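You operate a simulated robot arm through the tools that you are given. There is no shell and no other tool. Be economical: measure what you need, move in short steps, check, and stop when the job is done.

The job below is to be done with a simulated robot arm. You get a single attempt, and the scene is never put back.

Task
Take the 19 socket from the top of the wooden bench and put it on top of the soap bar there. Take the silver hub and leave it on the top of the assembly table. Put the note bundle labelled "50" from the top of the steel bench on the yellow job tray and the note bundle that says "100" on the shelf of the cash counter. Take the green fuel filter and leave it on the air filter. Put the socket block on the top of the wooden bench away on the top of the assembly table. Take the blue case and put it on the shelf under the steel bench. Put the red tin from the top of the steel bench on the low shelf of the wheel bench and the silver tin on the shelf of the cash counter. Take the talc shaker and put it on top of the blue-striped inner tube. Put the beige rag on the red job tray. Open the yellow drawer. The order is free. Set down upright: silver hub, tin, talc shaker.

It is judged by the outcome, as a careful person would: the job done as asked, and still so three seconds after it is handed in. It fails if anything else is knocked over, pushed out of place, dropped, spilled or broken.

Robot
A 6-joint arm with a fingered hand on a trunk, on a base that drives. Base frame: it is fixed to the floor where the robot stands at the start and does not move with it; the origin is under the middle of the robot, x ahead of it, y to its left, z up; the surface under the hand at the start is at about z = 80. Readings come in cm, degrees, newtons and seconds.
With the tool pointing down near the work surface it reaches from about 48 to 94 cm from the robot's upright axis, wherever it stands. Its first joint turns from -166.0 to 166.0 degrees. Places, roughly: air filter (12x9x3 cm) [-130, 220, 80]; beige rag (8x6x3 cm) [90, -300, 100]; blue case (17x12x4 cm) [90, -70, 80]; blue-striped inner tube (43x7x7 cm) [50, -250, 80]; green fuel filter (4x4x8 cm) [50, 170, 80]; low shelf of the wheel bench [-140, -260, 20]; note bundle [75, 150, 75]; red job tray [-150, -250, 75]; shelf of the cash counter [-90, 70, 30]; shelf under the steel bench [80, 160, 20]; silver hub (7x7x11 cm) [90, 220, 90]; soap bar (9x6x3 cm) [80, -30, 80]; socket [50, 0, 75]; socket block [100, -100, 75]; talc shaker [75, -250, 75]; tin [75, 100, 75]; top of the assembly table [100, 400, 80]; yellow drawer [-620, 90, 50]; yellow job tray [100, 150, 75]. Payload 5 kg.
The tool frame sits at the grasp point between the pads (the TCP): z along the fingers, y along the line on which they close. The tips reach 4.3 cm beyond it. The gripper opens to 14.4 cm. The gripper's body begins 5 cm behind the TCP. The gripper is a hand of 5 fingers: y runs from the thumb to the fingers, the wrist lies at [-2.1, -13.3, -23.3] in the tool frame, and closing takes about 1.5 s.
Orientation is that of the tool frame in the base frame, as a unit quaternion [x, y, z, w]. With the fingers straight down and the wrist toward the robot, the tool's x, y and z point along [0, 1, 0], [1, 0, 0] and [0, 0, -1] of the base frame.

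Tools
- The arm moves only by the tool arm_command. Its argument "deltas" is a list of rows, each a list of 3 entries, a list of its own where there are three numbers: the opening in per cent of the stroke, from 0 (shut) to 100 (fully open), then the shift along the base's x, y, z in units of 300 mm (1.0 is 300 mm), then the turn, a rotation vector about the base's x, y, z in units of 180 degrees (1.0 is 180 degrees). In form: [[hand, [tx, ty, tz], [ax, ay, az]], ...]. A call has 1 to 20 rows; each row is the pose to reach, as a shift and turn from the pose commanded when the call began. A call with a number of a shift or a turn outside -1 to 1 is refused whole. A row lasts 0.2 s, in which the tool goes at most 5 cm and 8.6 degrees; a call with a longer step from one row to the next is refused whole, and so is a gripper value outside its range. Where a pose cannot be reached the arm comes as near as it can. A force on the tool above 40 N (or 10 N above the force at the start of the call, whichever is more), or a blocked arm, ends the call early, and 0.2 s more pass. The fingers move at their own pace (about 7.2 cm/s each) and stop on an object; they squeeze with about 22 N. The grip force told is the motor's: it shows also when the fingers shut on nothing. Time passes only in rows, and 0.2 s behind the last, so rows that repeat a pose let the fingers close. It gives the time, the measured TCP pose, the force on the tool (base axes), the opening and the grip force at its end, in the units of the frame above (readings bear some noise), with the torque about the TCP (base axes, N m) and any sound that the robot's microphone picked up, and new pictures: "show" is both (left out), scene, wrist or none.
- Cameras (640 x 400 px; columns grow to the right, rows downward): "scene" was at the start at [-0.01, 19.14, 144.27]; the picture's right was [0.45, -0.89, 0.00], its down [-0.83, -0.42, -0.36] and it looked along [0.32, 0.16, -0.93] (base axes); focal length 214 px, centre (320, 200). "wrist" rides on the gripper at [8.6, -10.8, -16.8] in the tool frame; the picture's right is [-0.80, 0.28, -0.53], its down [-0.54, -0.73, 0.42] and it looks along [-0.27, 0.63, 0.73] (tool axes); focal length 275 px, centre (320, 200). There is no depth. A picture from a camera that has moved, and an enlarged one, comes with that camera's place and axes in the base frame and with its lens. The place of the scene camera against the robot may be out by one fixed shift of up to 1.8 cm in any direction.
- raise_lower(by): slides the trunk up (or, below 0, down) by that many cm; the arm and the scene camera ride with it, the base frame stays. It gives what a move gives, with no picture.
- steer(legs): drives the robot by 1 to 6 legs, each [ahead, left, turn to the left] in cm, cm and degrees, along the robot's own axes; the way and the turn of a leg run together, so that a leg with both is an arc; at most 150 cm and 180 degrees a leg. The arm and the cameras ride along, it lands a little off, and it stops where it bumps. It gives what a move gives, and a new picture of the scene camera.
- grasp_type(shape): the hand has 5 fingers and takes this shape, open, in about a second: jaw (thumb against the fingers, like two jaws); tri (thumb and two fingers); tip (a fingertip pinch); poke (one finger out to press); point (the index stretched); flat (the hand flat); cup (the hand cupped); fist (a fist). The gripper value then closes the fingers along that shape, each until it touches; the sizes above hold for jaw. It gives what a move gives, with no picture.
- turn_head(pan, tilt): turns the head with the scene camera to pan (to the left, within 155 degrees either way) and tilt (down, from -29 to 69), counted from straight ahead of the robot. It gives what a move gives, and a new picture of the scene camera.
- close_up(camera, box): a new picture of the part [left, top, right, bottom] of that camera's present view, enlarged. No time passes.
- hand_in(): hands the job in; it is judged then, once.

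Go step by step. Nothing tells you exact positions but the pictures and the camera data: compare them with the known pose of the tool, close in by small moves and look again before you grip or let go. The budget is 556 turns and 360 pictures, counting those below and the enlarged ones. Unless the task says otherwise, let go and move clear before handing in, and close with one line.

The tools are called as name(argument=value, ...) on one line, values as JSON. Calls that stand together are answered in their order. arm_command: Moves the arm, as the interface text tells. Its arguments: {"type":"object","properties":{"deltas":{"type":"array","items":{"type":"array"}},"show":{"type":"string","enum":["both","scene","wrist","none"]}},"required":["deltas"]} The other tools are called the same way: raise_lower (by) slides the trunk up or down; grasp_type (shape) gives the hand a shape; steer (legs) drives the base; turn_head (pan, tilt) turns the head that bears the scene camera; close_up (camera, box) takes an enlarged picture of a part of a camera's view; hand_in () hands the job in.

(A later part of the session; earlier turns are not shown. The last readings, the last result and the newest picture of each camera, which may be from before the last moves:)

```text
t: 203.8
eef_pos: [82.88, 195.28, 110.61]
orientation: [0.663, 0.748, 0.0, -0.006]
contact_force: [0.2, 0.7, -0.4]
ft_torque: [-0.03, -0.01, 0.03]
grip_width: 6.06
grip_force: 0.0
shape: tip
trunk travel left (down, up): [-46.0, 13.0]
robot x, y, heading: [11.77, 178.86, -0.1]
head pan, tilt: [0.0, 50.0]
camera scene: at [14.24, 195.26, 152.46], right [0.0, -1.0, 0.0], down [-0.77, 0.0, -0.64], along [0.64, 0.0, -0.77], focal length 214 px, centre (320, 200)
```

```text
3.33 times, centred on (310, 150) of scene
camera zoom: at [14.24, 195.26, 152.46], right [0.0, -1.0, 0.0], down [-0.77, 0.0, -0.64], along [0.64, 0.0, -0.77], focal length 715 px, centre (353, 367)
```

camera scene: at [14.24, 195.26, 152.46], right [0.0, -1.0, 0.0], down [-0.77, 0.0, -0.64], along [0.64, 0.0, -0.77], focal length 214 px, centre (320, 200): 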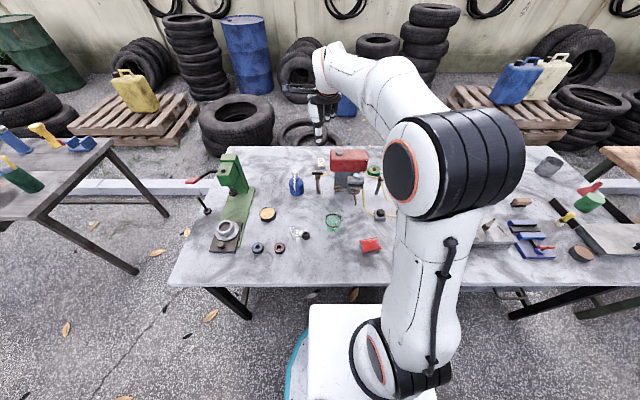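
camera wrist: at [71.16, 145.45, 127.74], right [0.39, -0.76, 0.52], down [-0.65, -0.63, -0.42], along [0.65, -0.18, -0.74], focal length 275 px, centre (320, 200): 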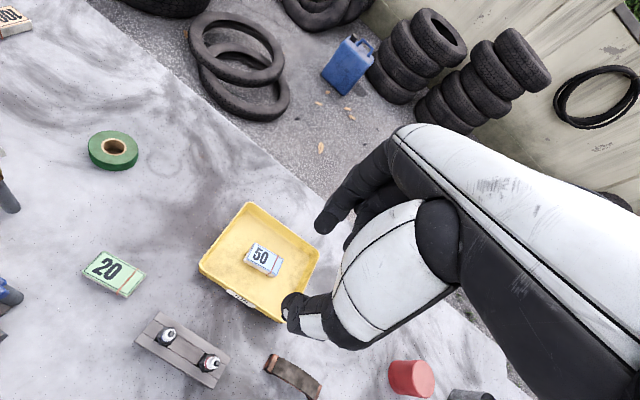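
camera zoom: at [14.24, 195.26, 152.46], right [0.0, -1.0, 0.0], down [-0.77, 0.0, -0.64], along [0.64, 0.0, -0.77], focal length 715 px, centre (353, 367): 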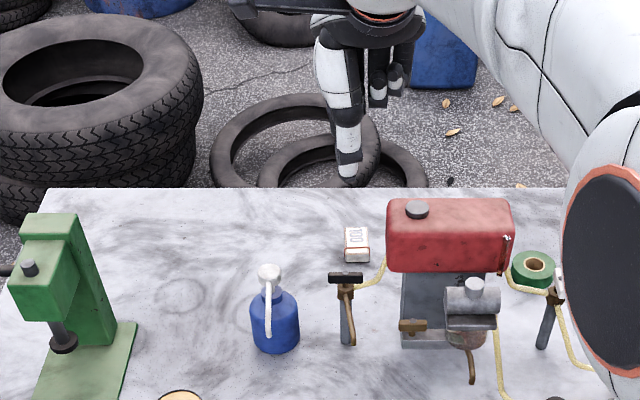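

The "100" bundle lies at about (98.4, 194.1), long axis along x. I drive 6 cm ahead and position over it, to grip it by its ends.

steer(legs=[[6, 0, 0]])

arm_command(deltas=[[65, [0.1, 0, 0], [0, 0, 0]], [65, [0.2, -0.02, -0.03], [0, 0, 0]], [65, [0.315, -0.04, -0.1], [0, 0, 0]], [65, [0.315, -0.04, -0.25], [0, 0, 0]], [65, [0.315, -0.04, -0.4], [0, 0, 0]], [65, [0.315, -0.04, -0.5], [0, 0, 0]], [65, [0.315, -0.04, -0.5], [0, 0, 0]]], show="wrist")

close_up(camera="scene", box=[270, 110, 398, 190])

```text
t: 204.8
eef_pos: [88.93, 195.29, 110.58]
orientation: [0.664, 0.748, 0.001, -0.006]
contact_force: [0.4, 0.0, -0.8]
ft_torque: [0.03, 0.04, 0.0]
grip_width: 6.06
grip_force: 0.1
shape: tip
trunk travel left (down, up): [-46.0, 13.0]
robot x, y, heading: [17.2, 178.56, -0.2]
head pan, tilt: [0.0, 50.0]
camera scene: at [20.39, 195.26, 152.46], right [0.0, -1.0, 0.0], down [-0.77, 0.0, -0.64], along [0.64, 0.0, -0.77], focal length 214 px, centre (320, 200)
```

scene: 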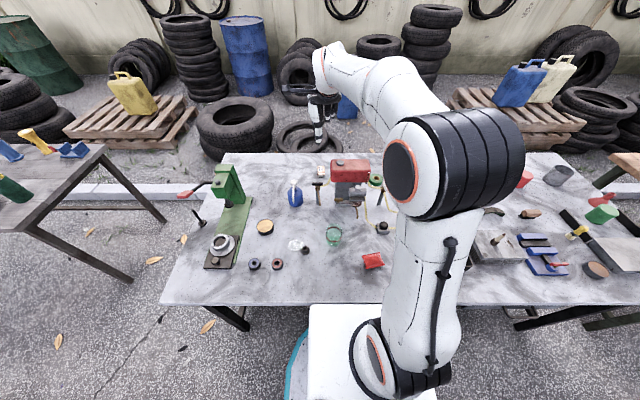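

```text
t: 206.4
eef_pos: [98.56, 193.93, 95.37]
orientation: [0.663, 0.748, 0.0, -0.007]
contact_force: [-0.1, -1.0, 0.2]
ft_torque: [0.01, 0.03, -0.01]
grip_width: 9.32
grip_force: 0.0
shape: tip
trunk travel left (down, up): [-46.0, 13.0]
robot x, y, heading: [17.53, 178.65, -0.2]
head pan, tilt: [0.0, 50.0]
camera wrist: at [86.96, 201.03, 112.4], right [0.38, -0.76, 0.52], down [-0.66, -0.62, -0.42], along [0.65, -0.18, -0.74], focal length 275 px, centre (320, 200)
```

wrist: 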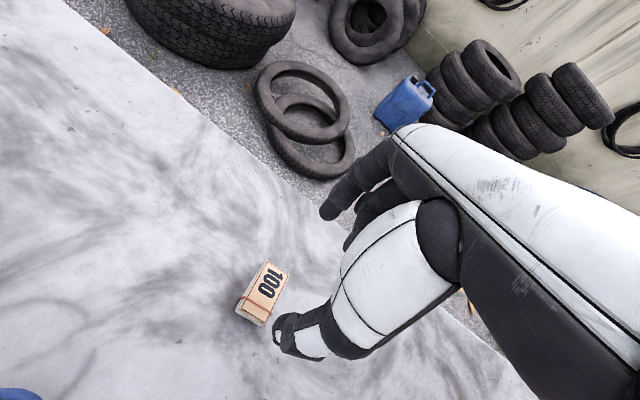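

```text
5.00 times, centred on (334, 150) of scene
camera zoom: at [20.34, 195.25, 152.46], right [0.0, -1.0, 0.0], down [-0.77, 0.0, -0.64], along [0.64, 0.0, -0.77], focal length 1072 px, centre (250, 450)
```

zoom: 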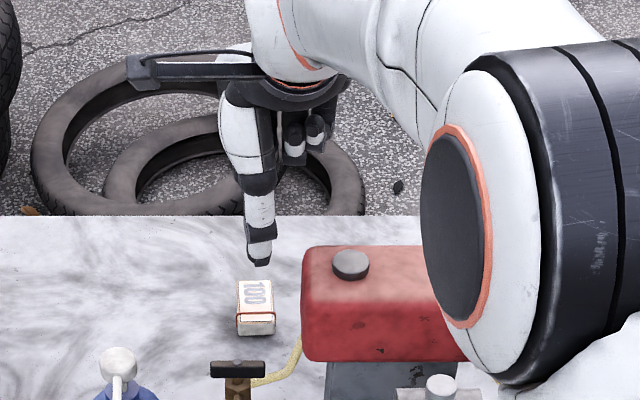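

arm_command(deltas=[[65, [-0.015, 0.005, -0.1], [0, 0, -0.033]], [65, [-0.015, 0.005, -0.2], [0, 0, -0.033]], [65, [-0.015, 0.005, -0.25], [0, 0, -0.033]], [65, [-0.015, 0.005, -0.25], [0, 0, -0.033]]], show="wrist")

close_up(camera="scene", box=[270, 110, 398, 190])

```text
t: 207.4
eef_pos: [98.01, 194.27, 87.9]
orientation: [0.701, 0.713, 0.0, -0.007]
contact_force: [-0.1, 0.3, -0.4]
ft_torque: [-0.02, 0.0, 0.02]
grip_width: 9.32
grip_force: 0.1
shape: tip
trunk travel left (down, up): [-46.0, 13.0]
robot x, y, heading: [17.47, 178.44, -0.1]
head pan, tilt: [0.0, 50.0]
camera wrist: at [87.16, 202.44, 104.94], right [0.3, -0.8, 0.52], down [-0.72, -0.55, -0.42], along [0.62, -0.25, -0.74], focal length 275 px, centre (320, 200)
```

wrist: 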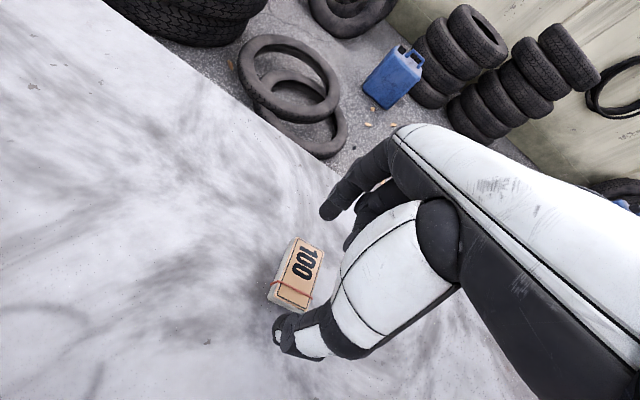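

```text
5.00 times, centred on (334, 150) of scene
camera zoom: at [20.34, 195.25, 152.46], right [0.0, -1.0, 0.0], down [-0.77, 0.0, -0.64], along [0.64, 0.0, -0.77], focal length 1072 px, centre (250, 450)
```

zoom: 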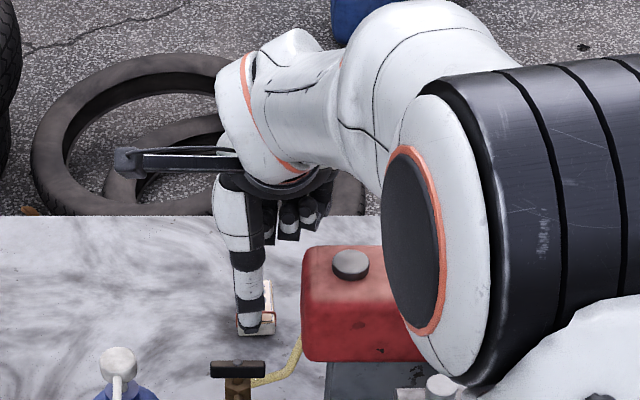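

arm_command(deltas=[[65, [0, -0.005, -0.04], [0, 0, 0]], [65, [0, -0.005, -0.08], [0, 0, 0]], [65, [0, -0.005, -0.1], [0, 0, 0]], [65, [0, -0.005, -0.1], [0, 0, 0]]], show="none")

close_up(camera="wrist", box=[220, 180, 380, 330])

```text
t: 208.4
eef_pos: [97.78, 194.0, 85.18]
orientation: [0.702, 0.713, 0.0, -0.007]
contact_force: [-0.5, -0.2, -0.1]
ft_torque: [0.0, -0.03, 0.0]
grip_width: 9.34
grip_force: 0.0
shape: tip
trunk travel left (down, up): [-46.0, 13.0]
robot x, y, heading: [17.22, 178.8, -0.1]
head pan, tilt: [0.0, 50.0]
```

```text
2.67 times, centred on (300, 255) of wrist
camera zoom: at [87.13, 202.31, 102.26], right [0.3, -0.8, 0.52], down [-0.72, -0.55, -0.42], along [0.62, -0.25, -0.74], focal length 734 px, centre (373, 53)
```

zoom: 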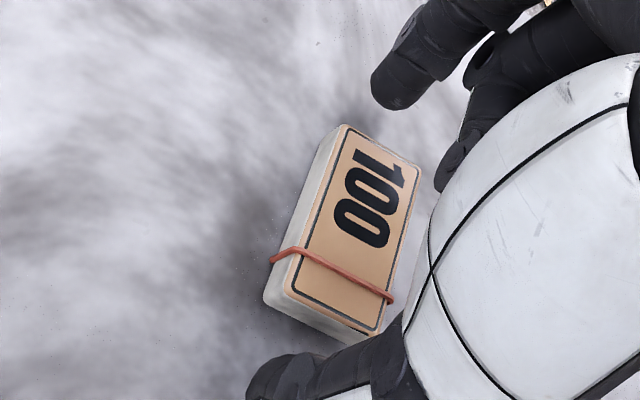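

arm_command(deltas=[[50, [0, 0, 0], [0, 0, 0]], [30, [0, 0, 0], [0, 0, 0]], [0, [0, 0, 0], [0, 0, 0]], [0, [0, 0, 0], [0, 0, 0]], [0, [0, 0, 0], [0, 0, 0]], [0, [0, 0, 0], [0, 0, 0]]], show="none")

close_up(camera="wrist", box=[220, 180, 380, 330])

```text
t: 209.8
eef_pos: [97.94, 194.1, 85.17]
orientation: [0.702, 0.712, 0.0, -0.008]
contact_force: [0.1, 0.2, 1.4]
ft_torque: [0.0, 0.02, -0.01]
grip_width: 5.76
grip_force: 22.0
shape: tip
trunk travel left (down, up): [-46.0, 13.0]
robot x, y, heading: [17.56, 178.86, -0.3]
head pan, tilt: [0.0, 50.0]
```

```text
2.67 times, centred on (300, 255) of wrist
camera zoom: at [87.13, 202.31, 102.28], right [0.3, -0.8, 0.52], down [-0.72, -0.55, -0.42], along [0.62, -0.25, -0.74], focal length 734 px, centre (373, 53)
```

zoom: 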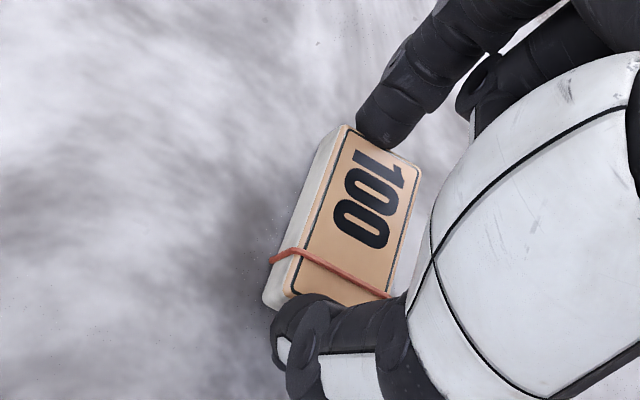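

Gripped by its ends. I lift straight up and retract.

arm_command(deltas=[[0, [0, 0, 0.05], [0, 0, 0]], [0, [0, 0, 0.15], [0, 0, 0]], [0, [0, 0, 0.3], [0, 0, 0]], [0, [0, 0, 0.45], [0, 0, 0]], [0, [-0.05, 0, 0.6], [0, 0, 0]], [0, [-0.15, 0, 0.72], [0, 0, 0]], [0, [-0.28, 0, 0.8], [0, 0, 0]], [0, [-0.43, 0, 0.85], [0, 0, 0]], [0, [-0.58, 0, 0.85], [0, 0, 0]], [0, [-0.73, 0, 0.85], [0, 0, 0]], [0, [-0.73, 0, 0.85], [0, 0, 0]]], show="wrist")

```text
t: 212.2
eef_pos: [75.8, 193.91, 110.68]
orientation: [0.702, 0.712, 0.001, -0.007]
contact_force: [-0.2, -0.1, 0.6]
ft_torque: [-0.01, -0.04, -0.01]
grip_width: 5.75
grip_force: 21.9
shape: tip
trunk travel left (down, up): [-46.0, 13.0]
robot x, y, heading: [17.6, 178.64, -0.6]
head pan, tilt: [0.0, 50.0]
camera wrist: at [65.01, 202.1, 127.8], right [0.3, -0.8, 0.52], down [-0.72, -0.55, -0.42], along [0.62, -0.25, -0.74], focal length 275 px, centre (320, 200)
```

wrist: 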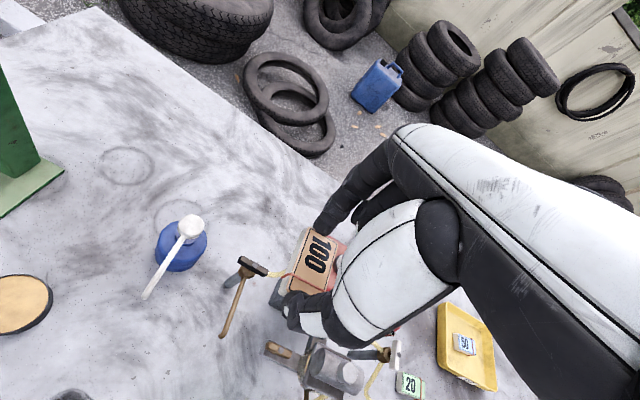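

I raise the hand, back off, and go to the cash counter side, turning around.

arm_command(deltas=[[0, [0, 0, 0.15], [0, 0, 0]], [0, [0, -0.1, 0.25], [0, 0, 0]], [0, [0, -0.22, 0.35], [0, 0, 0]], [0, [0, -0.36, 0.4], [0, 0, 0]], [0, [0, -0.5, 0.4], [0, 0, 0]], [0, [0, -0.5, 0.4], [0, 0, 0]]], show="none")

steer(legs=[[-28, 0, 0.5], [0, -100, 0]])

turn_head(pan=150, tilt=45)

```text
t: 213.6
eef_pos: [75.9, 178.92, 122.39]
orientation: [0.702, 0.713, 0.001, -0.007]
contact_force: [0.1, -0.5, 0.6]
ft_torque: [0.01, 0.01, -0.01]
grip_width: 5.72
grip_force: 21.6
shape: tip
trunk travel left (down, up): [-46.0, 13.0]
robot x, y, heading: [17.74, 178.53, 0.1]
head pan, tilt: [0.0, 50.0]
```

```text
t: 220.4
eef_pos: [47.1, 75.95, 122.48]
orientation: [0.707, 0.707, 0.001, -0.007]
contact_force: [-0.7, -0.2, -0.5]
ft_torque: [0.03, 0.0, 0.0]
grip_width: 5.73
grip_force: 22.0
shape: tip
trunk travel left (down, up): [-46.0, 13.0]
robot x, y, heading: [-11.05, 76.21, -1.0]
head pan, tilt: [0.0, 50.0]
camera scene: at [-8.23, 93.2, 152.46], right [-0.02, -1.0, 0.0], down [-0.77, 0.01, -0.64], along [0.64, -0.01, -0.77], focal length 214 px, centre (320, 200)
```

scene: 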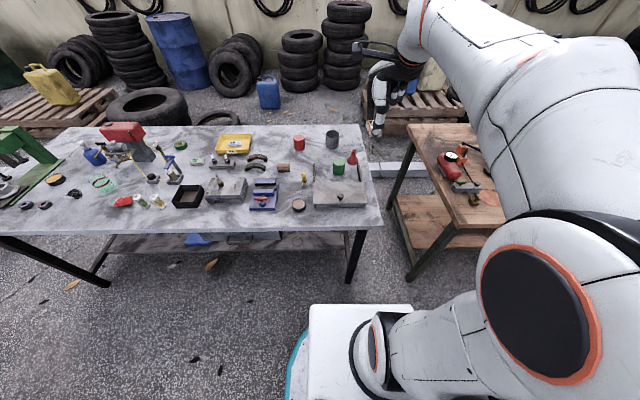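

```text
t: 222.8
eef_pos: [47.05, 75.91, 122.47]
orientation: [0.707, 0.707, 0.001, -0.007]
contact_force: [0.6, -0.6, -1.0]
ft_torque: [-0.01, 0.02, 0.01]
grip_width: 5.76
grip_force: 22.1
shape: tip
trunk travel left (down, up): [-46.0, 13.0]
robot x, y, heading: [-11.25, 76.94, -1.0]
head pan, tilt: [150.0, 45.0]
camera scene: at [-22.89, 97.54, 153.15], right [0.52, 0.86, 0.0], down [0.61, -0.36, -0.71], along [-0.61, 0.36, -0.71], focal length 214 px, centre (320, 200)
```

scene: 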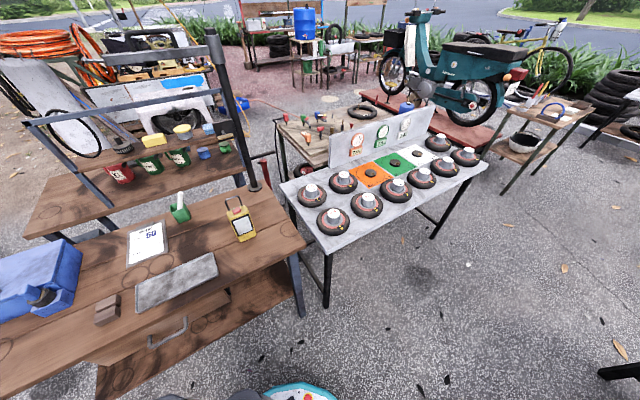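

The counter's lower shelf edge lies at about x = -70, z ≈ 30. I shift ahead a little so the hand clears the counter after turning around, then turn 180°.

steer(legs=[[17, 0, 1], [0, 0, 90], [0, 0, 90]])

turn_head(pan=0, tilt=55)

```text
t: 231.9
eef_pos: [-52.11, 76.8, 122.5]
orientation: [0.709, -0.705, 0.006, 0.0]
contact_force: [1.7, 0.5, -0.4]
ft_torque: [-0.01, -0.02, 0.0]
grip_width: 5.7
grip_force: 22.2
shape: tip
trunk travel left (down, up): [-46.0, 13.0]
robot x, y, heading: [6.25, 76.31, 179.5]
head pan, tilt: [150.0, 45.0]
camera scene: at [20.02, 57.7, 153.15], right [-0.51, -0.86, 0.0], down [-0.61, 0.36, -0.71], along [0.61, -0.36, -0.71], focal length 214 px, centre (320, 200)
```

scene: 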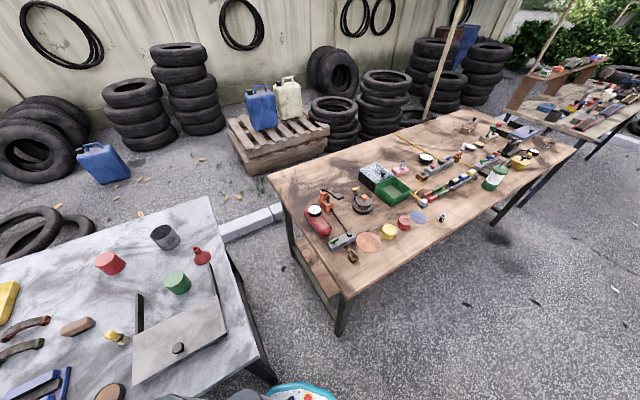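

```text
t: 234.3
eef_pos: [-52.11, 76.8, 122.35]
orientation: [0.709, -0.705, 0.007, 0.001]
contact_force: [0.6, 0.5, -0.7]
ft_torque: [-0.01, 0.01, 0.03]
grip_width: 5.67
grip_force: 21.6
shape: tip
trunk travel left (down, up): [-46.0, 13.0]
robot x, y, heading: [6.19, 76.63, 179.2]
head pan, tilt: [0.0, 55.0]
camera scene: at [5.82, 61.92, 151.81], right [0.01, 1.0, 0.0], down [0.82, -0.01, -0.57], along [-0.57, 0.01, -0.82], focal length 214 px, centre (320, 200)
```

scene: 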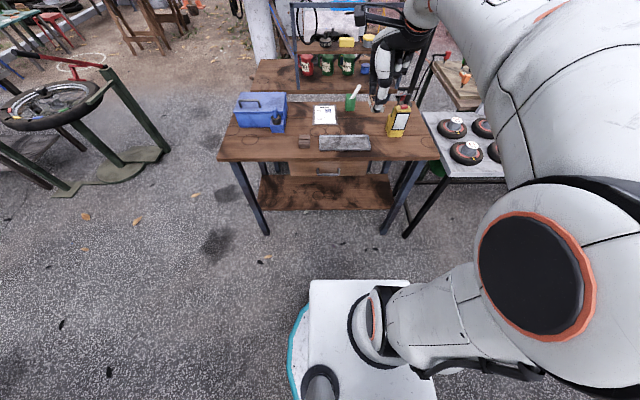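

I face the counter; its lower shelf spans y ≈ 24–112. I retract slightly and lower the trunk.

arm_command(deltas=[[0, [0.1, 0, -0.08], [0, 0, 0]], [0, [0.1, 0, -0.2], [0, 0, 0]], [0, [0.1, 0, -0.35], [0, 0, 0]], [0, [0.1, 0, -0.5], [0, 0, 0]], [0, [0.1, 0, -0.5], [0, 0, 0]]], show="none")

raise_lower(by=-46)

arm_command(deltas=[[0, [0, 0, -0.13], [0, 0, 0]], [0, [0, 0, -0.26], [0, 0, 0]], [0, [0, 0, -0.39], [0, 0, 0]], [0, [0, 0, -0.52], [0, 0, 0]], [0, [0, 0, -0.65], [0, 0, 0]], [0, [0, 0, -0.7], [0, 0, 0]], [0, [0, 0, -0.7], [0, 0, 0]]], show="scene")

```text
t: 235.5
eef_pos: [-49.02, 77.01, 107.44]
orientation: [0.709, -0.705, 0.006, 0.002]
contact_force: [-0.4, -0.1, -0.8]
ft_torque: [0.01, 0.0, 0.0]
grip_width: 5.7
grip_force: 21.9
shape: tip
trunk travel left (down, up): [-46.0, 13.0]
robot x, y, heading: [6.59, 76.8, 179.7]
head pan, tilt: [0.0, 55.0]
```

```text
refused: -46 is not a number from -40 to 40
```

```text
t: 237.1
eef_pos: [-49.31, 76.92, 86.46]
orientation: [0.709, -0.705, 0.006, 0.0]
contact_force: [0.7, -0.3, 1.1]
ft_torque: [0.01, 0.03, -0.01]
grip_width: 5.65
grip_force: 21.7
shape: tip
trunk travel left (down, up): [-46.0, 13.0]
robot x, y, heading: [6.51, 76.52, 179.3]
head pan, tilt: [0.0, 55.0]
camera scene: at [5.81, 61.92, 151.81], right [0.01, 1.0, 0.0], down [0.82, -0.01, -0.57], along [-0.57, 0.01, -0.82], focal length 214 px, centre (320, 200)
```

scene: 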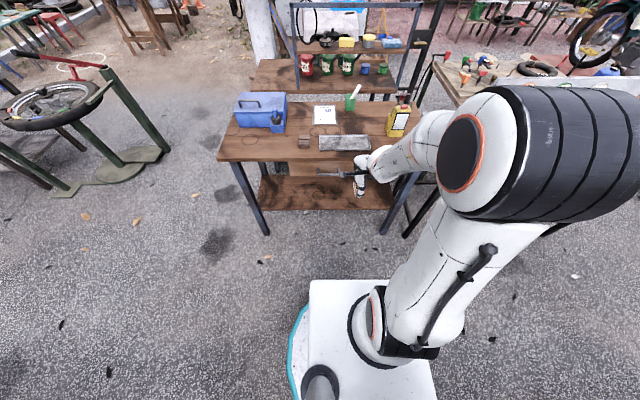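

raise_lower(by=-40)

turn_head(pan=-5, tilt=40)

```text
t: 240.9
eef_pos: [-49.37, 76.89, 46.45]
orientation: [0.709, -0.705, 0.006, 0.0]
contact_force: [-0.1, 1.3, -0.7]
ft_torque: [-0.04, 0.01, -0.01]
grip_width: 5.68
grip_force: 22.1
shape: tip
trunk travel left (down, up): [-6.0, 53.0]
robot x, y, heading: [6.47, 76.03, 179.0]
head pan, tilt: [0.0, 55.0]
```

```text
t: 241.7
eef_pos: [-49.44, 76.83, 46.59]
orientation: [0.71, -0.704, 0.007, 0.001]
contact_force: [0.0, 0.5, 0.9]
ft_torque: [0.02, 0.03, 0.0]
grip_width: 5.68
grip_force: 21.5
shape: tip
trunk travel left (down, up): [-6.0, 53.0]
robot x, y, heading: [6.2, 76.88, 179.2]
head pan, tilt: [-5.0, 40.0]
camera scene: at [4.57, 62.68, 113.87], right [0.1, 1.0, 0.0], down [0.64, -0.06, -0.77], along [-0.76, 0.07, -0.64], focal length 214 px, centre (320, 200)
```

scene: 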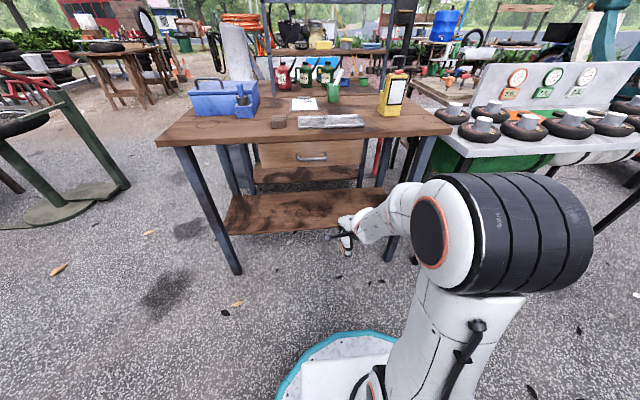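

close_up(camera="wrist", box=[0, 0, 640, 400])

```text
1.00 times, centred on (320, 200) of wrist (not enlarged: the box is as wide or as high as the picture)
camera zoom: at [-38.49, 68.39, 63.6], right [-0.29, 0.8, 0.52], down [0.73, 0.54, -0.42], along [-0.62, 0.26, -0.74], focal length 275 px, centre (320, 200)
```

zoom: 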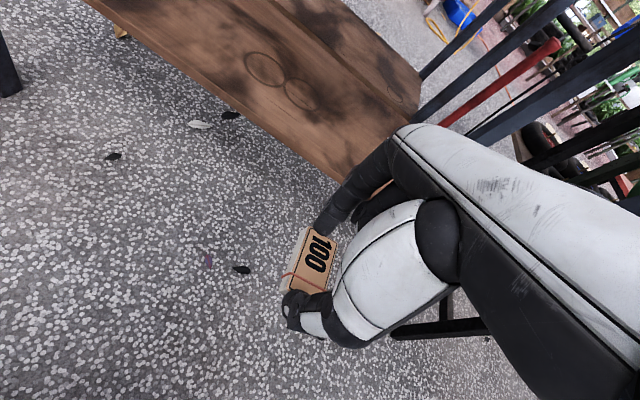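

steer(legs=[[13, 0, 0.5]])

close_up(camera="wrist", box=[0, 0, 640, 400])

```text
t: 242.9
eef_pos: [-62.14, 76.49, 46.57]
orientation: [0.712, -0.702, 0.007, 0.0]
contact_force: [0.4, 1.0, -0.7]
ft_torque: [-0.03, 0.01, -0.01]
grip_width: 5.66
grip_force: 22.0
shape: tip
trunk travel left (down, up): [-6.0, 53.0]
robot x, y, heading: [-7.13, 76.47, 179.9]
head pan, tilt: [-5.0, 40.0]
camera scene: at [-8.1, 62.74, 113.88], right [0.09, 1.0, 0.0], down [0.64, -0.06, -0.77], along [-0.76, 0.07, -0.64], focal length 214 px, centre (320, 200)
```

scene: 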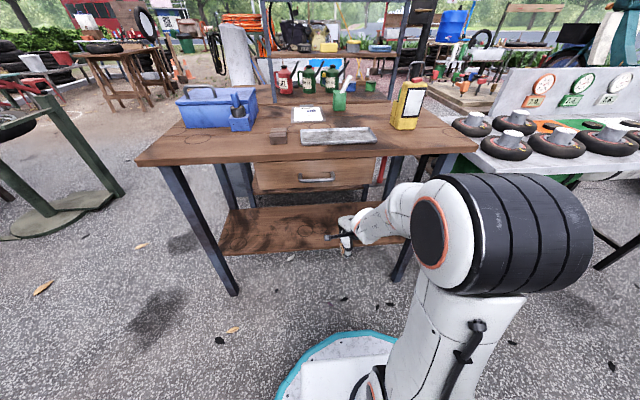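

```text
1.00 times, centred on (320, 200) of wrist (not enlarged: the box is as wide or as high as the picture)
camera zoom: at [-51.21, 68.05, 63.6], right [-0.3, 0.8, 0.52], down [0.72, 0.55, -0.42], along [-0.62, 0.25, -0.74], focal length 275 px, centre (320, 200)
```

zoom: 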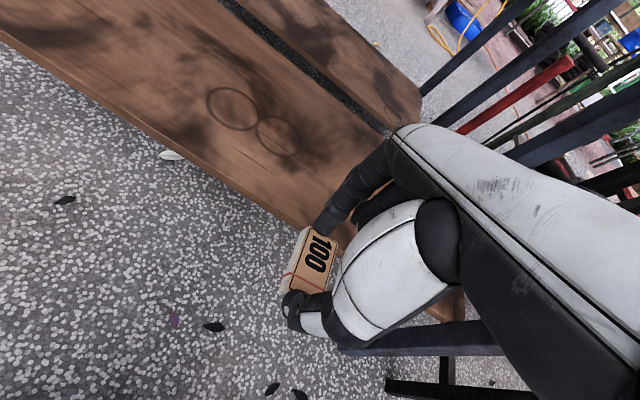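

Shelf surface ≈ z 31, front edge x ≈ -72. I lower to 39.5 and reach in to x ≈ -80.

arm_command(deltas=[[0, [0, 0, -0.12], [0, 0, 0]], [0, [0, 0, -0.235], [0, 0, 0]], [0, [-0.12, 0, -0.235], [0, 0, 0]], [0, [-0.25, 0, -0.235], [0, 0, 0]], [0, [-0.38, 0, -0.235], [0, 0, 0]], [0, [-0.5, 0, -0.235], [0, 0, 0]], [0, [-0.6, 0, -0.235], [0, 0, 0]], [0, [-0.6, 0, -0.235], [0, 0, 0]]], show="both")

```text
t: 244.7
eef_pos: [-80.29, 75.92, 39.5]
orientation: [-0.689, 0.724, -0.026, -0.021]
contact_force: [1.0, 1.3, -0.4]
ft_torque: [0.12, 0.12, 0.17]
grip_width: 5.67
grip_force: 21.6
shape: tip
out of reach, approached as far as the arm can: row 1
trunk travel left (down, up): [-6.0, 53.0]
robot x, y, heading: [-6.44, 76.53, 180.0]
head pan, tilt: [-5.0, 40.0]
camera scene: at [-8.1, 62.74, 113.88], right [0.09, 1.0, 0.0], down [0.64, -0.06, -0.77], along [-0.76, 0.07, -0.64], focal length 214 px, centre (320, 200)
camera wrist: at [-69.84, 67.83, 57.06], right [-0.25, 0.84, 0.48], down [0.75, 0.48, -0.45], along [-0.61, 0.25, -0.75], focal length 275 px, centre (320, 200)
```

scene: 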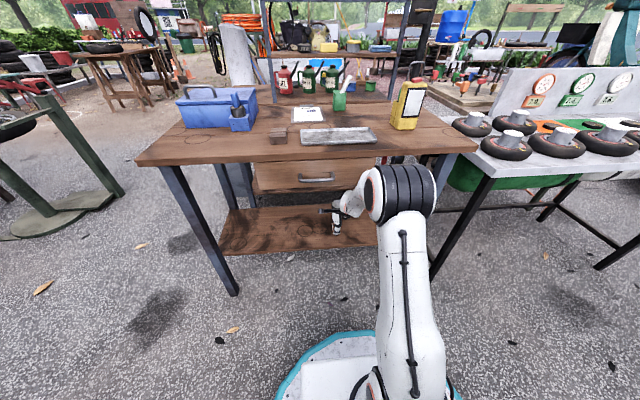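
wrist: 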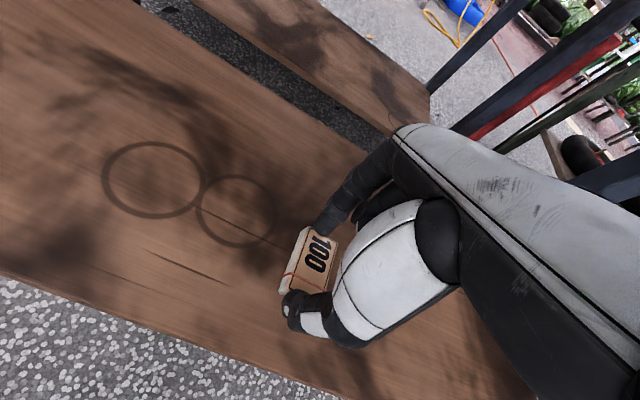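

arm_command(deltas=[[0, [0, 0, 0], [0, 0, 0]], [0, [0, 0, 0], [0, 0, 0]], [0, [0, 0, 0], [0, 0, 0]]], show="none")

```text
t: 245.5
eef_pos: [-79.96, 76.38, 39.24]
orientation: [0.712, -0.702, 0.006, 0.0]
contact_force: [1.1, -0.9, -0.6]
ft_torque: [0.0, 0.0, -0.02]
grip_width: 5.65
grip_force: 21.9
shape: tip
trunk travel left (down, up): [-6.0, 53.0]
robot x, y, heading: [-6.53, 76.52, 180.1]
head pan, tilt: [-5.0, 40.0]
```

Settled and level. I lower until contact with the shelf.

arm_command(deltas=[[0, [0, 0, -0.03], [0, 0, 0]], [0, [0, 0, -0.05], [0, 0, 0]], [0, [0, 0, -0.05], [0, 0, 0]]], show="none")

arm_command(deltas=[[0, [0, 0, -0.015], [0, 0, 0]], [0, [0, 0, -0.03], [0, 0, 0]], [0, [0, 0, -0.03], [0, 0, 0]]], show="none")

arm_command(deltas=[[0, [0, 0, -0.01], [0, 0, 0]], [0, [0, 0, -0.02], [0, 0, 0]], [0, [0, 0, -0.02], [0, 0, 0]]], show="none")

```text
t: 246.3
eef_pos: [-80.05, 76.56, 37.99]
orientation: [0.713, -0.701, 0.006, 0.0]
contact_force: [-0.3, 0.0, 0.6]
ft_torque: [0.01, 0.0, -0.01]
grip_width: 5.65
grip_force: 22.1
shape: tip
trunk travel left (down, up): [-6.0, 53.0]
robot x, y, heading: [-6.58, 76.55, 179.6]
head pan, tilt: [-5.0, 40.0]
```

```text
t: 247.1
eef_pos: [-80.22, 76.38, 37.12]
orientation: [0.713, -0.702, 0.007, 0.001]
contact_force: [1.1, -0.1, 5.6]
ft_torque: [0.0, -0.13, -0.02]
grip_width: 5.7
grip_force: 22.0
shape: tip
trunk travel left (down, up): [-6.0, 53.0]
robot x, y, heading: [-6.61, 76.36, 180.0]
head pan, tilt: [-5.0, 40.0]
```

```text
t: 247.9
eef_pos: [-80.24, 76.5, 36.85]
orientation: [0.712, -0.702, 0.004, 0.002]
contact_force: [4.9, -2.0, 33.6]
ft_torque: [-0.02, -0.45, -0.04]
grip_width: 5.97
grip_force: 22.2
shape: tip
trunk travel left (down, up): [-6.0, 53.0]
robot x, y, heading: [-6.73, 76.42, 179.9]
head pan, tilt: [-5.0, 40.0]
```

Contact at about 37.1. I ease off, release, rise and view.

arm_command(deltas=[[0, [0, 0, 0.012], [0, 0, 0]], [46, [0, 0, 0.012], [0, 0, 0]], [55, [0, 0, 0.012], [0, 0, 0]], [65, [0, 0, 0.012], [0, 0, 0]], [65, [0, 0, 0.012], [0, 0, 0]], [65, [0, 0, 0.08], [0, 0, 0]], [65, [0, 0, 0.16], [0, 0, 0]], [65, [0.1, 0, 0.2], [0, 0, 0]], [65, [0.25, 0, 0.2], [0, 0, 0]], [65, [0.4, 0, 0.2], [0, 0, 0]], [65, [0.55, 0, 0.2], [0, 0, 0]], [65, [0.7, 0, 0.2], [0, 0, 0]], [65, [0.85, 0, 0.2], [0, 0, 0]]], show="both")

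```text
t: 250.7
eef_pos: [-55.46, 76.47, 42.43]
orientation: [0.715, -0.699, 0.006, -0.001]
contact_force: [0.3, 1.4, -0.7]
ft_torque: [-0.1, -0.04, -0.02]
grip_width: 9.34
grip_force: 0.2
shape: tip
out of reach, approached as far as the arm can: row 13
trunk travel left (down, up): [-6.0, 53.0]
robot x, y, heading: [-6.59, 76.43, 179.7]
head pan, tilt: [-5.0, 40.0]
camera scene: at [-8.11, 62.75, 113.88], right [0.09, 1.0, 0.0], down [0.64, -0.06, -0.77], along [-0.76, 0.07, -0.64], focal length 214 px, centre (320, 200)
camera wrist: at [-44.47, 68.1, 59.45], right [-0.31, 0.79, 0.53], down [0.72, 0.56, -0.42], along [-0.63, 0.25, -0.74], focal length 275 px, centre (320, 200)
```

scene: 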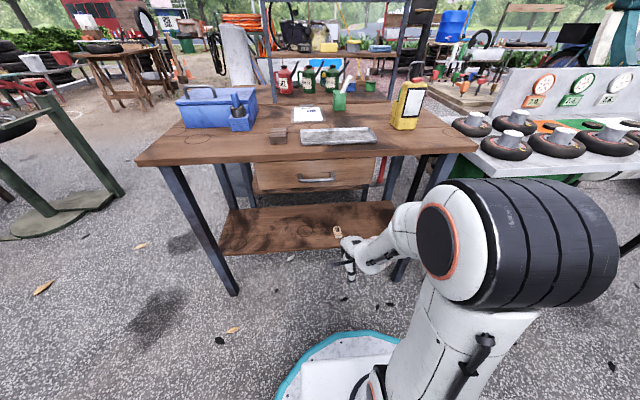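
wrist: 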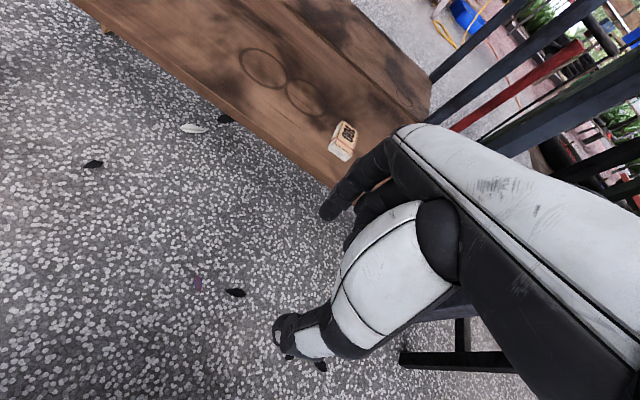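

The "100" bundle is on the counter shelf. I raise up and turn back to the steel bench for the silver tin.

raise_lower(by=40)

arm_command(deltas=[[65, [0, 0, 0.15], [0, 0, 0]], [65, [0, 0, 0.3], [0, 0, 0]], [65, [0, 0, 0.45], [0, 0, 0]], [65, [0, 0, 0.6], [0, 0, 0]], [65, [0, 0, 0.75], [0, 0, 0]], [65, [0, 0, 0.9], [0, 0, 0]], [65, [0, 0, 1.0], [0, 0, 0]], [65, [0, 0, 1.0], [0, 0, 0]]], show="none")

```text
t: 254.6
eef_pos: [-55.38, 76.4, 82.27]
orientation: [0.713, -0.702, 0.007, 0.001]
contact_force: [0.9, 0.2, -0.4]
ft_torque: [0.03, -0.01, 0.0]
grip_width: 9.34
grip_force: 0.0
shape: tip
trunk travel left (down, up): [-46.0, 13.0]
robot x, y, heading: [-6.39, 76.41, 179.8]
head pan, tilt: [-5.0, 40.0]
```

```text
t: 256.4
eef_pos: [-55.63, 76.43, 112.28]
orientation: [0.711, -0.703, 0.007, 0.0]
contact_force: [-0.4, 0.1, 0.2]
ft_torque: [0.02, 0.02, 0.0]
grip_width: 9.37
grip_force: 0.0
shape: tip
out of reach, approached as far as the arm can: row 1, 2
trunk travel left (down, up): [-46.0, 13.0]
robot x, y, heading: [-6.39, 76.28, 179.9]
head pan, tilt: [-5.0, 40.0]
```

steer(legs=[[0, 0, -90], [0, 0, -90], [10, 14, 0]])

turn_head(pan=0, tilt=50)

close_up(camera="wrist", box=[0, 0, 640, 400])

```text
t: 265.4
eef_pos: [51.52, 93.56, 112.22]
orientation: [0.684, 0.729, 0.001, -0.007]
contact_force: [-0.4, 0.5, -0.2]
ft_torque: [0.02, 0.0, 0.01]
grip_width: 9.36
grip_force: 0.1
shape: tip
trunk travel left (down, up): [-46.0, 13.0]
robot x, y, heading: [2.04, 91.06, 2.4]
head pan, tilt: [-5.0, 40.0]
camera scene: at [5.27, 107.11, 153.88], right [-0.04, -1.0, 0.0], down [-0.64, 0.03, -0.77], along [0.77, -0.03, -0.64], focal length 214 px, centre (320, 200)
```

scene: 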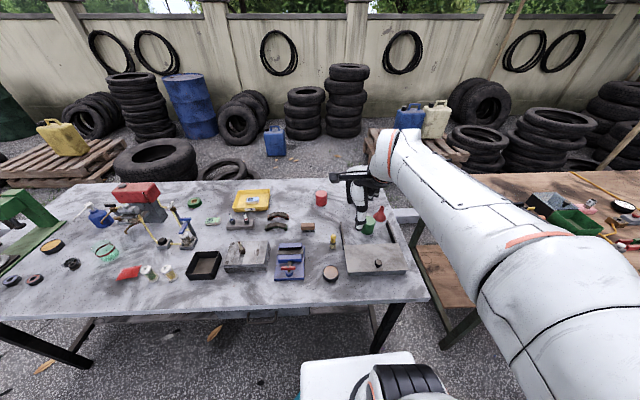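

```text
t: 266.1
eef_pos: [51.43, 93.61, 112.22]
orientation: [0.685, 0.728, 0.0, -0.007]
contact_force: [0.4, -0.2, -0.4]
ft_torque: [0.01, 0.03, -0.04]
grip_width: 9.34
grip_force: 0.1
shape: tip
trunk travel left (down, up): [-46.0, 13.0]
robot x, y, heading: [2.35, 91.32, 2.3]
head pan, tilt: [0.0, 50.0]
camera scene: at [4.45, 107.8, 152.47], right [0.04, -1.0, 0.0], down [-0.77, -0.03, -0.64], along [0.64, 0.03, -0.77], focal length 214 px, centre (320, 200)
```

scene: 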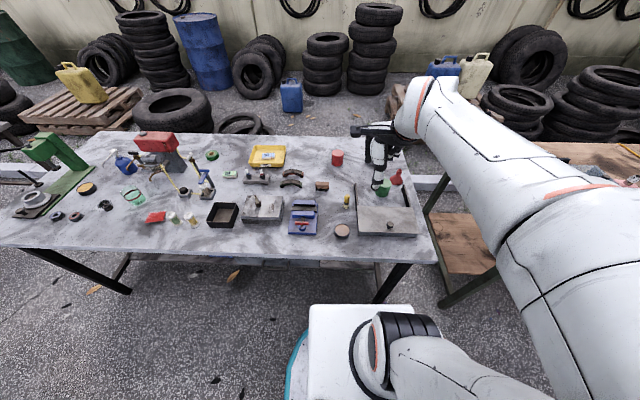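

```text
1.00 times, centred on (320, 200) of wrist (not enlarged: the box is as wide or as high as the picture)
camera zoom: at [40.36, 101.23, 129.3], right [0.34, -0.78, 0.52], down [-0.7, -0.58, -0.42], along [0.63, -0.22, -0.74], focal length 275 px, centre (320, 200)
```

zoom: 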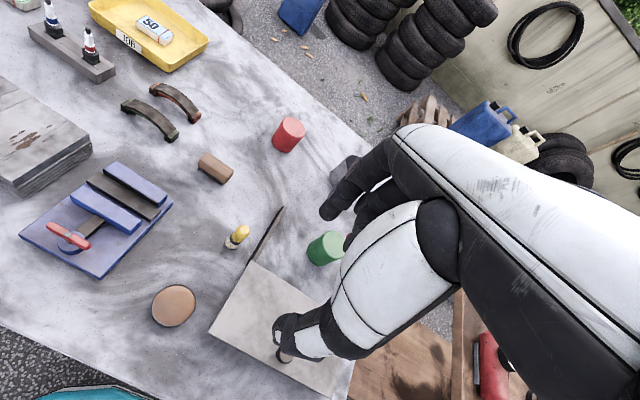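

The gray tin is hidden behind the fingers. I move the hand left and look at it.

arm_command(deltas=[[65, [0, 0.15, 0], [0, 0, -0.01]], [65, [0, 0.3, 0], [0, 0, -0.013]], [65, [0, 0.45, 0], [0, 0, -0.013]], [65, [0, 0.45, 0], [0, 0, -0.013]]], show="none")

close_up(camera="scene", box=[320, 130, 432, 200])

close_up(camera="wrist", box=[0, 0, 640, 400])

```text
t: 267.1
eef_pos: [51.55, 106.86, 112.31]
orientation: [0.7, 0.714, 0.001, -0.007]
contact_force: [0.2, 0.0, 0.1]
ft_torque: [-0.05, 0.01, 0.0]
grip_width: 9.36
grip_force: 0.0
shape: tip
trunk travel left (down, up): [-46.0, 13.0]
robot x, y, heading: [2.3, 90.93, 2.1]
head pan, tilt: [0.0, 50.0]
```

```text
5.71 times, centred on (376, 165) of scene
camera zoom: at [4.47, 107.83, 152.46], right [0.04, -1.0, 0.0], down [-0.77, -0.03, -0.64], along [0.64, 0.03, -0.77], focal length 1226 px, centre (0, 400)
```

zoom: 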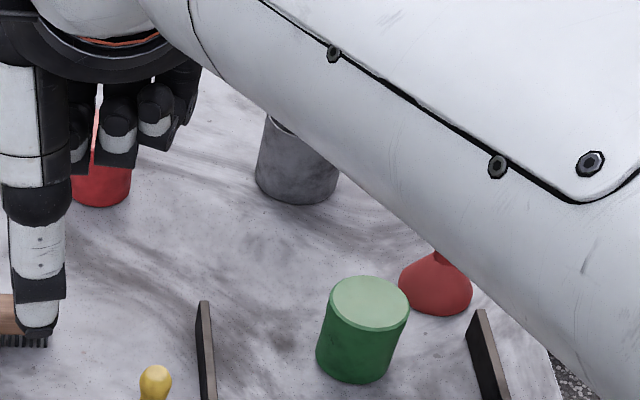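

```text
1.00 times, centred on (320, 200) of wrist (not enlarged: the box is as wide or as high as the picture)
camera zoom: at [40.77, 115.06, 129.36], right [0.3, -0.8, 0.52], down [-0.72, -0.55, -0.42], along [0.63, -0.25, -0.74], focal length 275 px, centre (320, 200)
```

zoom: 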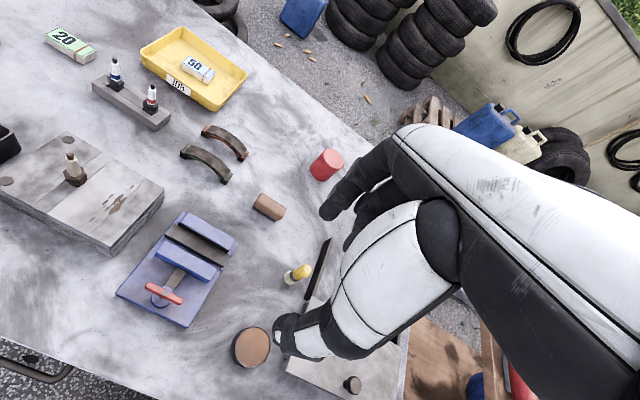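

arm_command(deltas=[[65, [0.13, -0.07, 0], [0, 0, 0]], [65, [0.27, -0.14, 0], [0, 0, 0]], [65, [0.41, -0.21, 0], [0, 0, 0]], [65, [0.55, -0.28, 0], [0, 0, 0]], [65, [0.69, -0.35, 0], [0, 0, 0]], [65, [0.82, -0.42, 0], [0, 0, 0]], [65, [0.95, -0.48, 0], [0, 0, 0]], [65, [0.95, -0.48, 0], [0, 0, 0]]], show="wrist")

close_up(camera="scene", box=[320, 130, 432, 200])

```text
t: 268.9
eef_pos: [79.99, 92.4, 112.39]
orientation: [0.7, 0.714, 0.0, -0.007]
contact_force: [-0.4, -0.8, -1.0]
ft_torque: [0.04, 0.0, -0.02]
grip_width: 9.34
grip_force: 0.0
shape: tip
trunk travel left (down, up): [-46.0, 13.0]
robot x, y, heading: [1.96, 91.02, 2.5]
head pan, tilt: [0.0, 50.0]
camera wrist: at [69.36, 100.47, 129.43], right [0.3, -0.8, 0.52], down [-0.72, -0.55, -0.42], along [0.63, -0.25, -0.74], focal length 275 px, centre (320, 200)
```

wrist: 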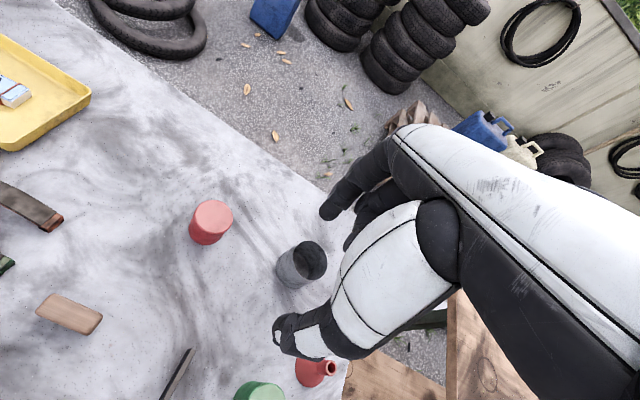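

```text
5.71 times, centred on (376, 165) of scene
camera zoom: at [4.48, 107.79, 152.47], right [0.04, -1.0, 0.0], down [-0.77, -0.03, -0.64], along [0.64, 0.03, -0.77], focal length 1226 px, centre (0, 400)
```

zoom: 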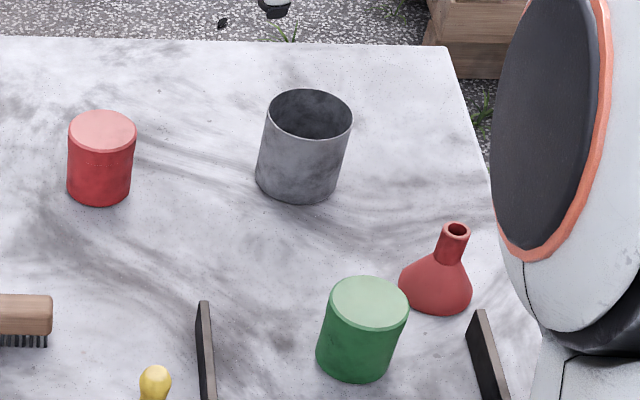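

The gray open can is the silver tin, at about (92, 83), rim z ≈ 86.5. I use the jaw shape and approach.

grasp_type(shape="jaw")

steer(legs=[[9, 0, -2]])

close_up(camera="wrist", box=[0, 0, 640, 400])

```text
t: 269.8
eef_pos: [80.11, 92.42, 112.34]
orientation: [0.7, 0.714, 0.001, -0.008]
contact_force: [0.3, -0.8, 0.5]
ft_torque: [0.02, -0.01, 0.02]
grip_width: 14.41
grip_force: 0.0
shape: jaw
trunk travel left (down, up): [-46.0, 13.0]
robot x, y, heading: [2.48, 91.22, 2.5]
head pan, tilt: [0.0, 50.0]
```

```text
t: 270.9
eef_pos: [89.15, 89.72, 112.19]
orientation: [0.713, 0.701, 0.0, -0.008]
contact_force: [-0.2, -0.7, -0.3]
ft_torque: [-0.02, 0.04, -0.02]
grip_width: 14.39
grip_force: 0.1
shape: jaw
trunk travel left (down, up): [-46.0, 13.0]
robot x, y, heading: [11.3, 91.41, 0.3]
head pan, tilt: [0.0, 50.0]
camera scene: at [14.19, 107.98, 152.46], right [0.01, -1.0, 0.0], down [-0.77, 0.0, -0.64], along [0.64, 0.0, -0.77], focal length 214 px, centre (320, 200)
```

scene: 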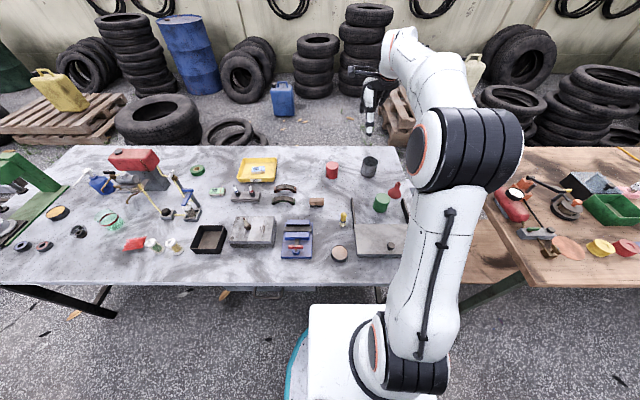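

```text
1.00 times, centred on (320, 200) of wrist (not enlarged: the box is as wide or as high as the picture)
camera zoom: at [78.77, 98.19, 129.34], right [0.27, -0.81, 0.52], down [-0.74, -0.53, -0.42], along [0.61, -0.27, -0.74], focal length 275 px, centre (320, 200)
```

zoom: 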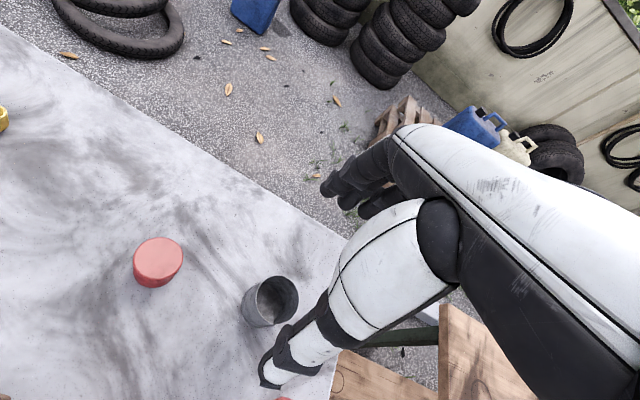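

arm_command(deltas=[[100, [0.04, -0.08, -0.1], [0, 0, 0.01]], [100, [0.085, -0.16, -0.2], [0, 0, 0.01]], [100, [0.085, -0.203, -0.33], [0, 0, 0.01]], [100, [0.085, -0.203, -0.47], [0, 0, 0.01]], [100, [0.085, -0.203, -0.6], [0, 0, 0.01]], [100, [0.085, -0.203, -0.6], [0, 0, 0.01]]], show="wrist")

close_up(camera="scene", box=[310, 120, 422, 190])

```text
t: 272.3
eef_pos: [91.92, 83.74, 94.32]
orientation: [0.703, 0.711, 0.001, -0.007]
contact_force: [-0.6, 0.5, -0.4]
ft_torque: [0.01, 0.02, -0.01]
grip_width: 14.38
grip_force: 0.0
shape: jaw
trunk travel left (down, up): [-46.0, 13.0]
robot x, y, heading: [11.26, 91.3, 0.4]
head pan, tilt: [0.0, 50.0]
camera wrist: at [81.19, 91.93, 111.36], right [0.3, -0.8, 0.52], down [-0.72, -0.55, -0.42], along [0.62, -0.25, -0.74], focal length 275 px, centre (320, 200)
```

wrist: 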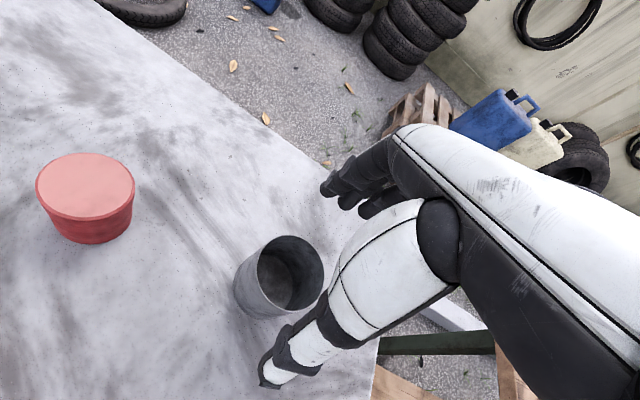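

```text
5.71 times, centred on (366, 155) of scene
camera zoom: at [14.15, 107.97, 152.47], right [0.01, -1.0, 0.0], down [-0.77, 0.0, -0.64], along [0.64, 0.0, -0.77], focal length 1226 px, centre (57, 457)
```

zoom: 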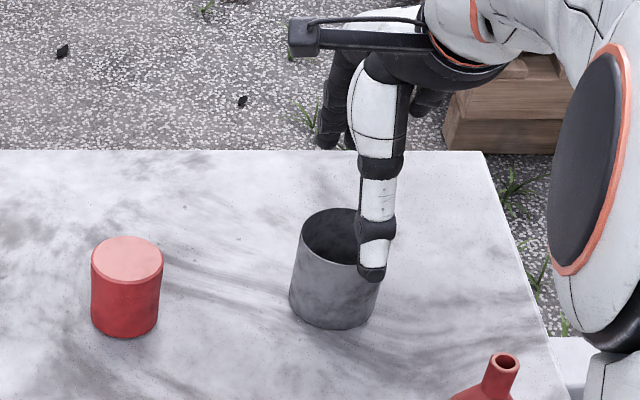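

arm_command(deltas=[[100, [0, 0.01, -0.1], [0, 0, 0]], [100, [0, 0.01, -0.2], [0, 0, 0]], [100, [0, 0.01, -0.27], [0, 0, 0]], [80, [0, 0.01, -0.27], [0, 0, 0]], [60, [0, 0.01, -0.27], [0, 0, 0]], [0, [0, 0.01, -0.27], [0, 0, 0]], [0, [0, 0.01, -0.27], [0, 0, 0]], [0, [0, 0.01, -0.27], [0, 0, 0]], [0, [0, 0.01, -0.27], [0, 0, 0]]], show="wrist")

```text
t: 274.3
eef_pos: [91.94, 83.97, 86.24]
orientation: [0.701, 0.713, 0.0, -0.008]
contact_force: [-0.7, -0.6, -0.4]
ft_torque: [0.0, 0.0, 0.01]
grip_width: 6.42
grip_force: 21.8
shape: jaw
trunk travel left (down, up): [-46.0, 13.0]
robot x, y, heading: [11.34, 91.1, 0.2]
head pan, tilt: [0.0, 50.0]
camera wrist: at [81.13, 92.09, 103.32], right [0.3, -0.8, 0.52], down [-0.72, -0.55, -0.42], along [0.62, -0.25, -0.74], focal length 275 px, centre (320, 200)
```

wrist: 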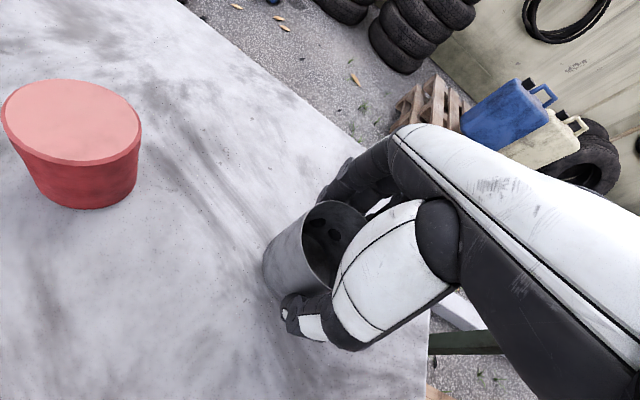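

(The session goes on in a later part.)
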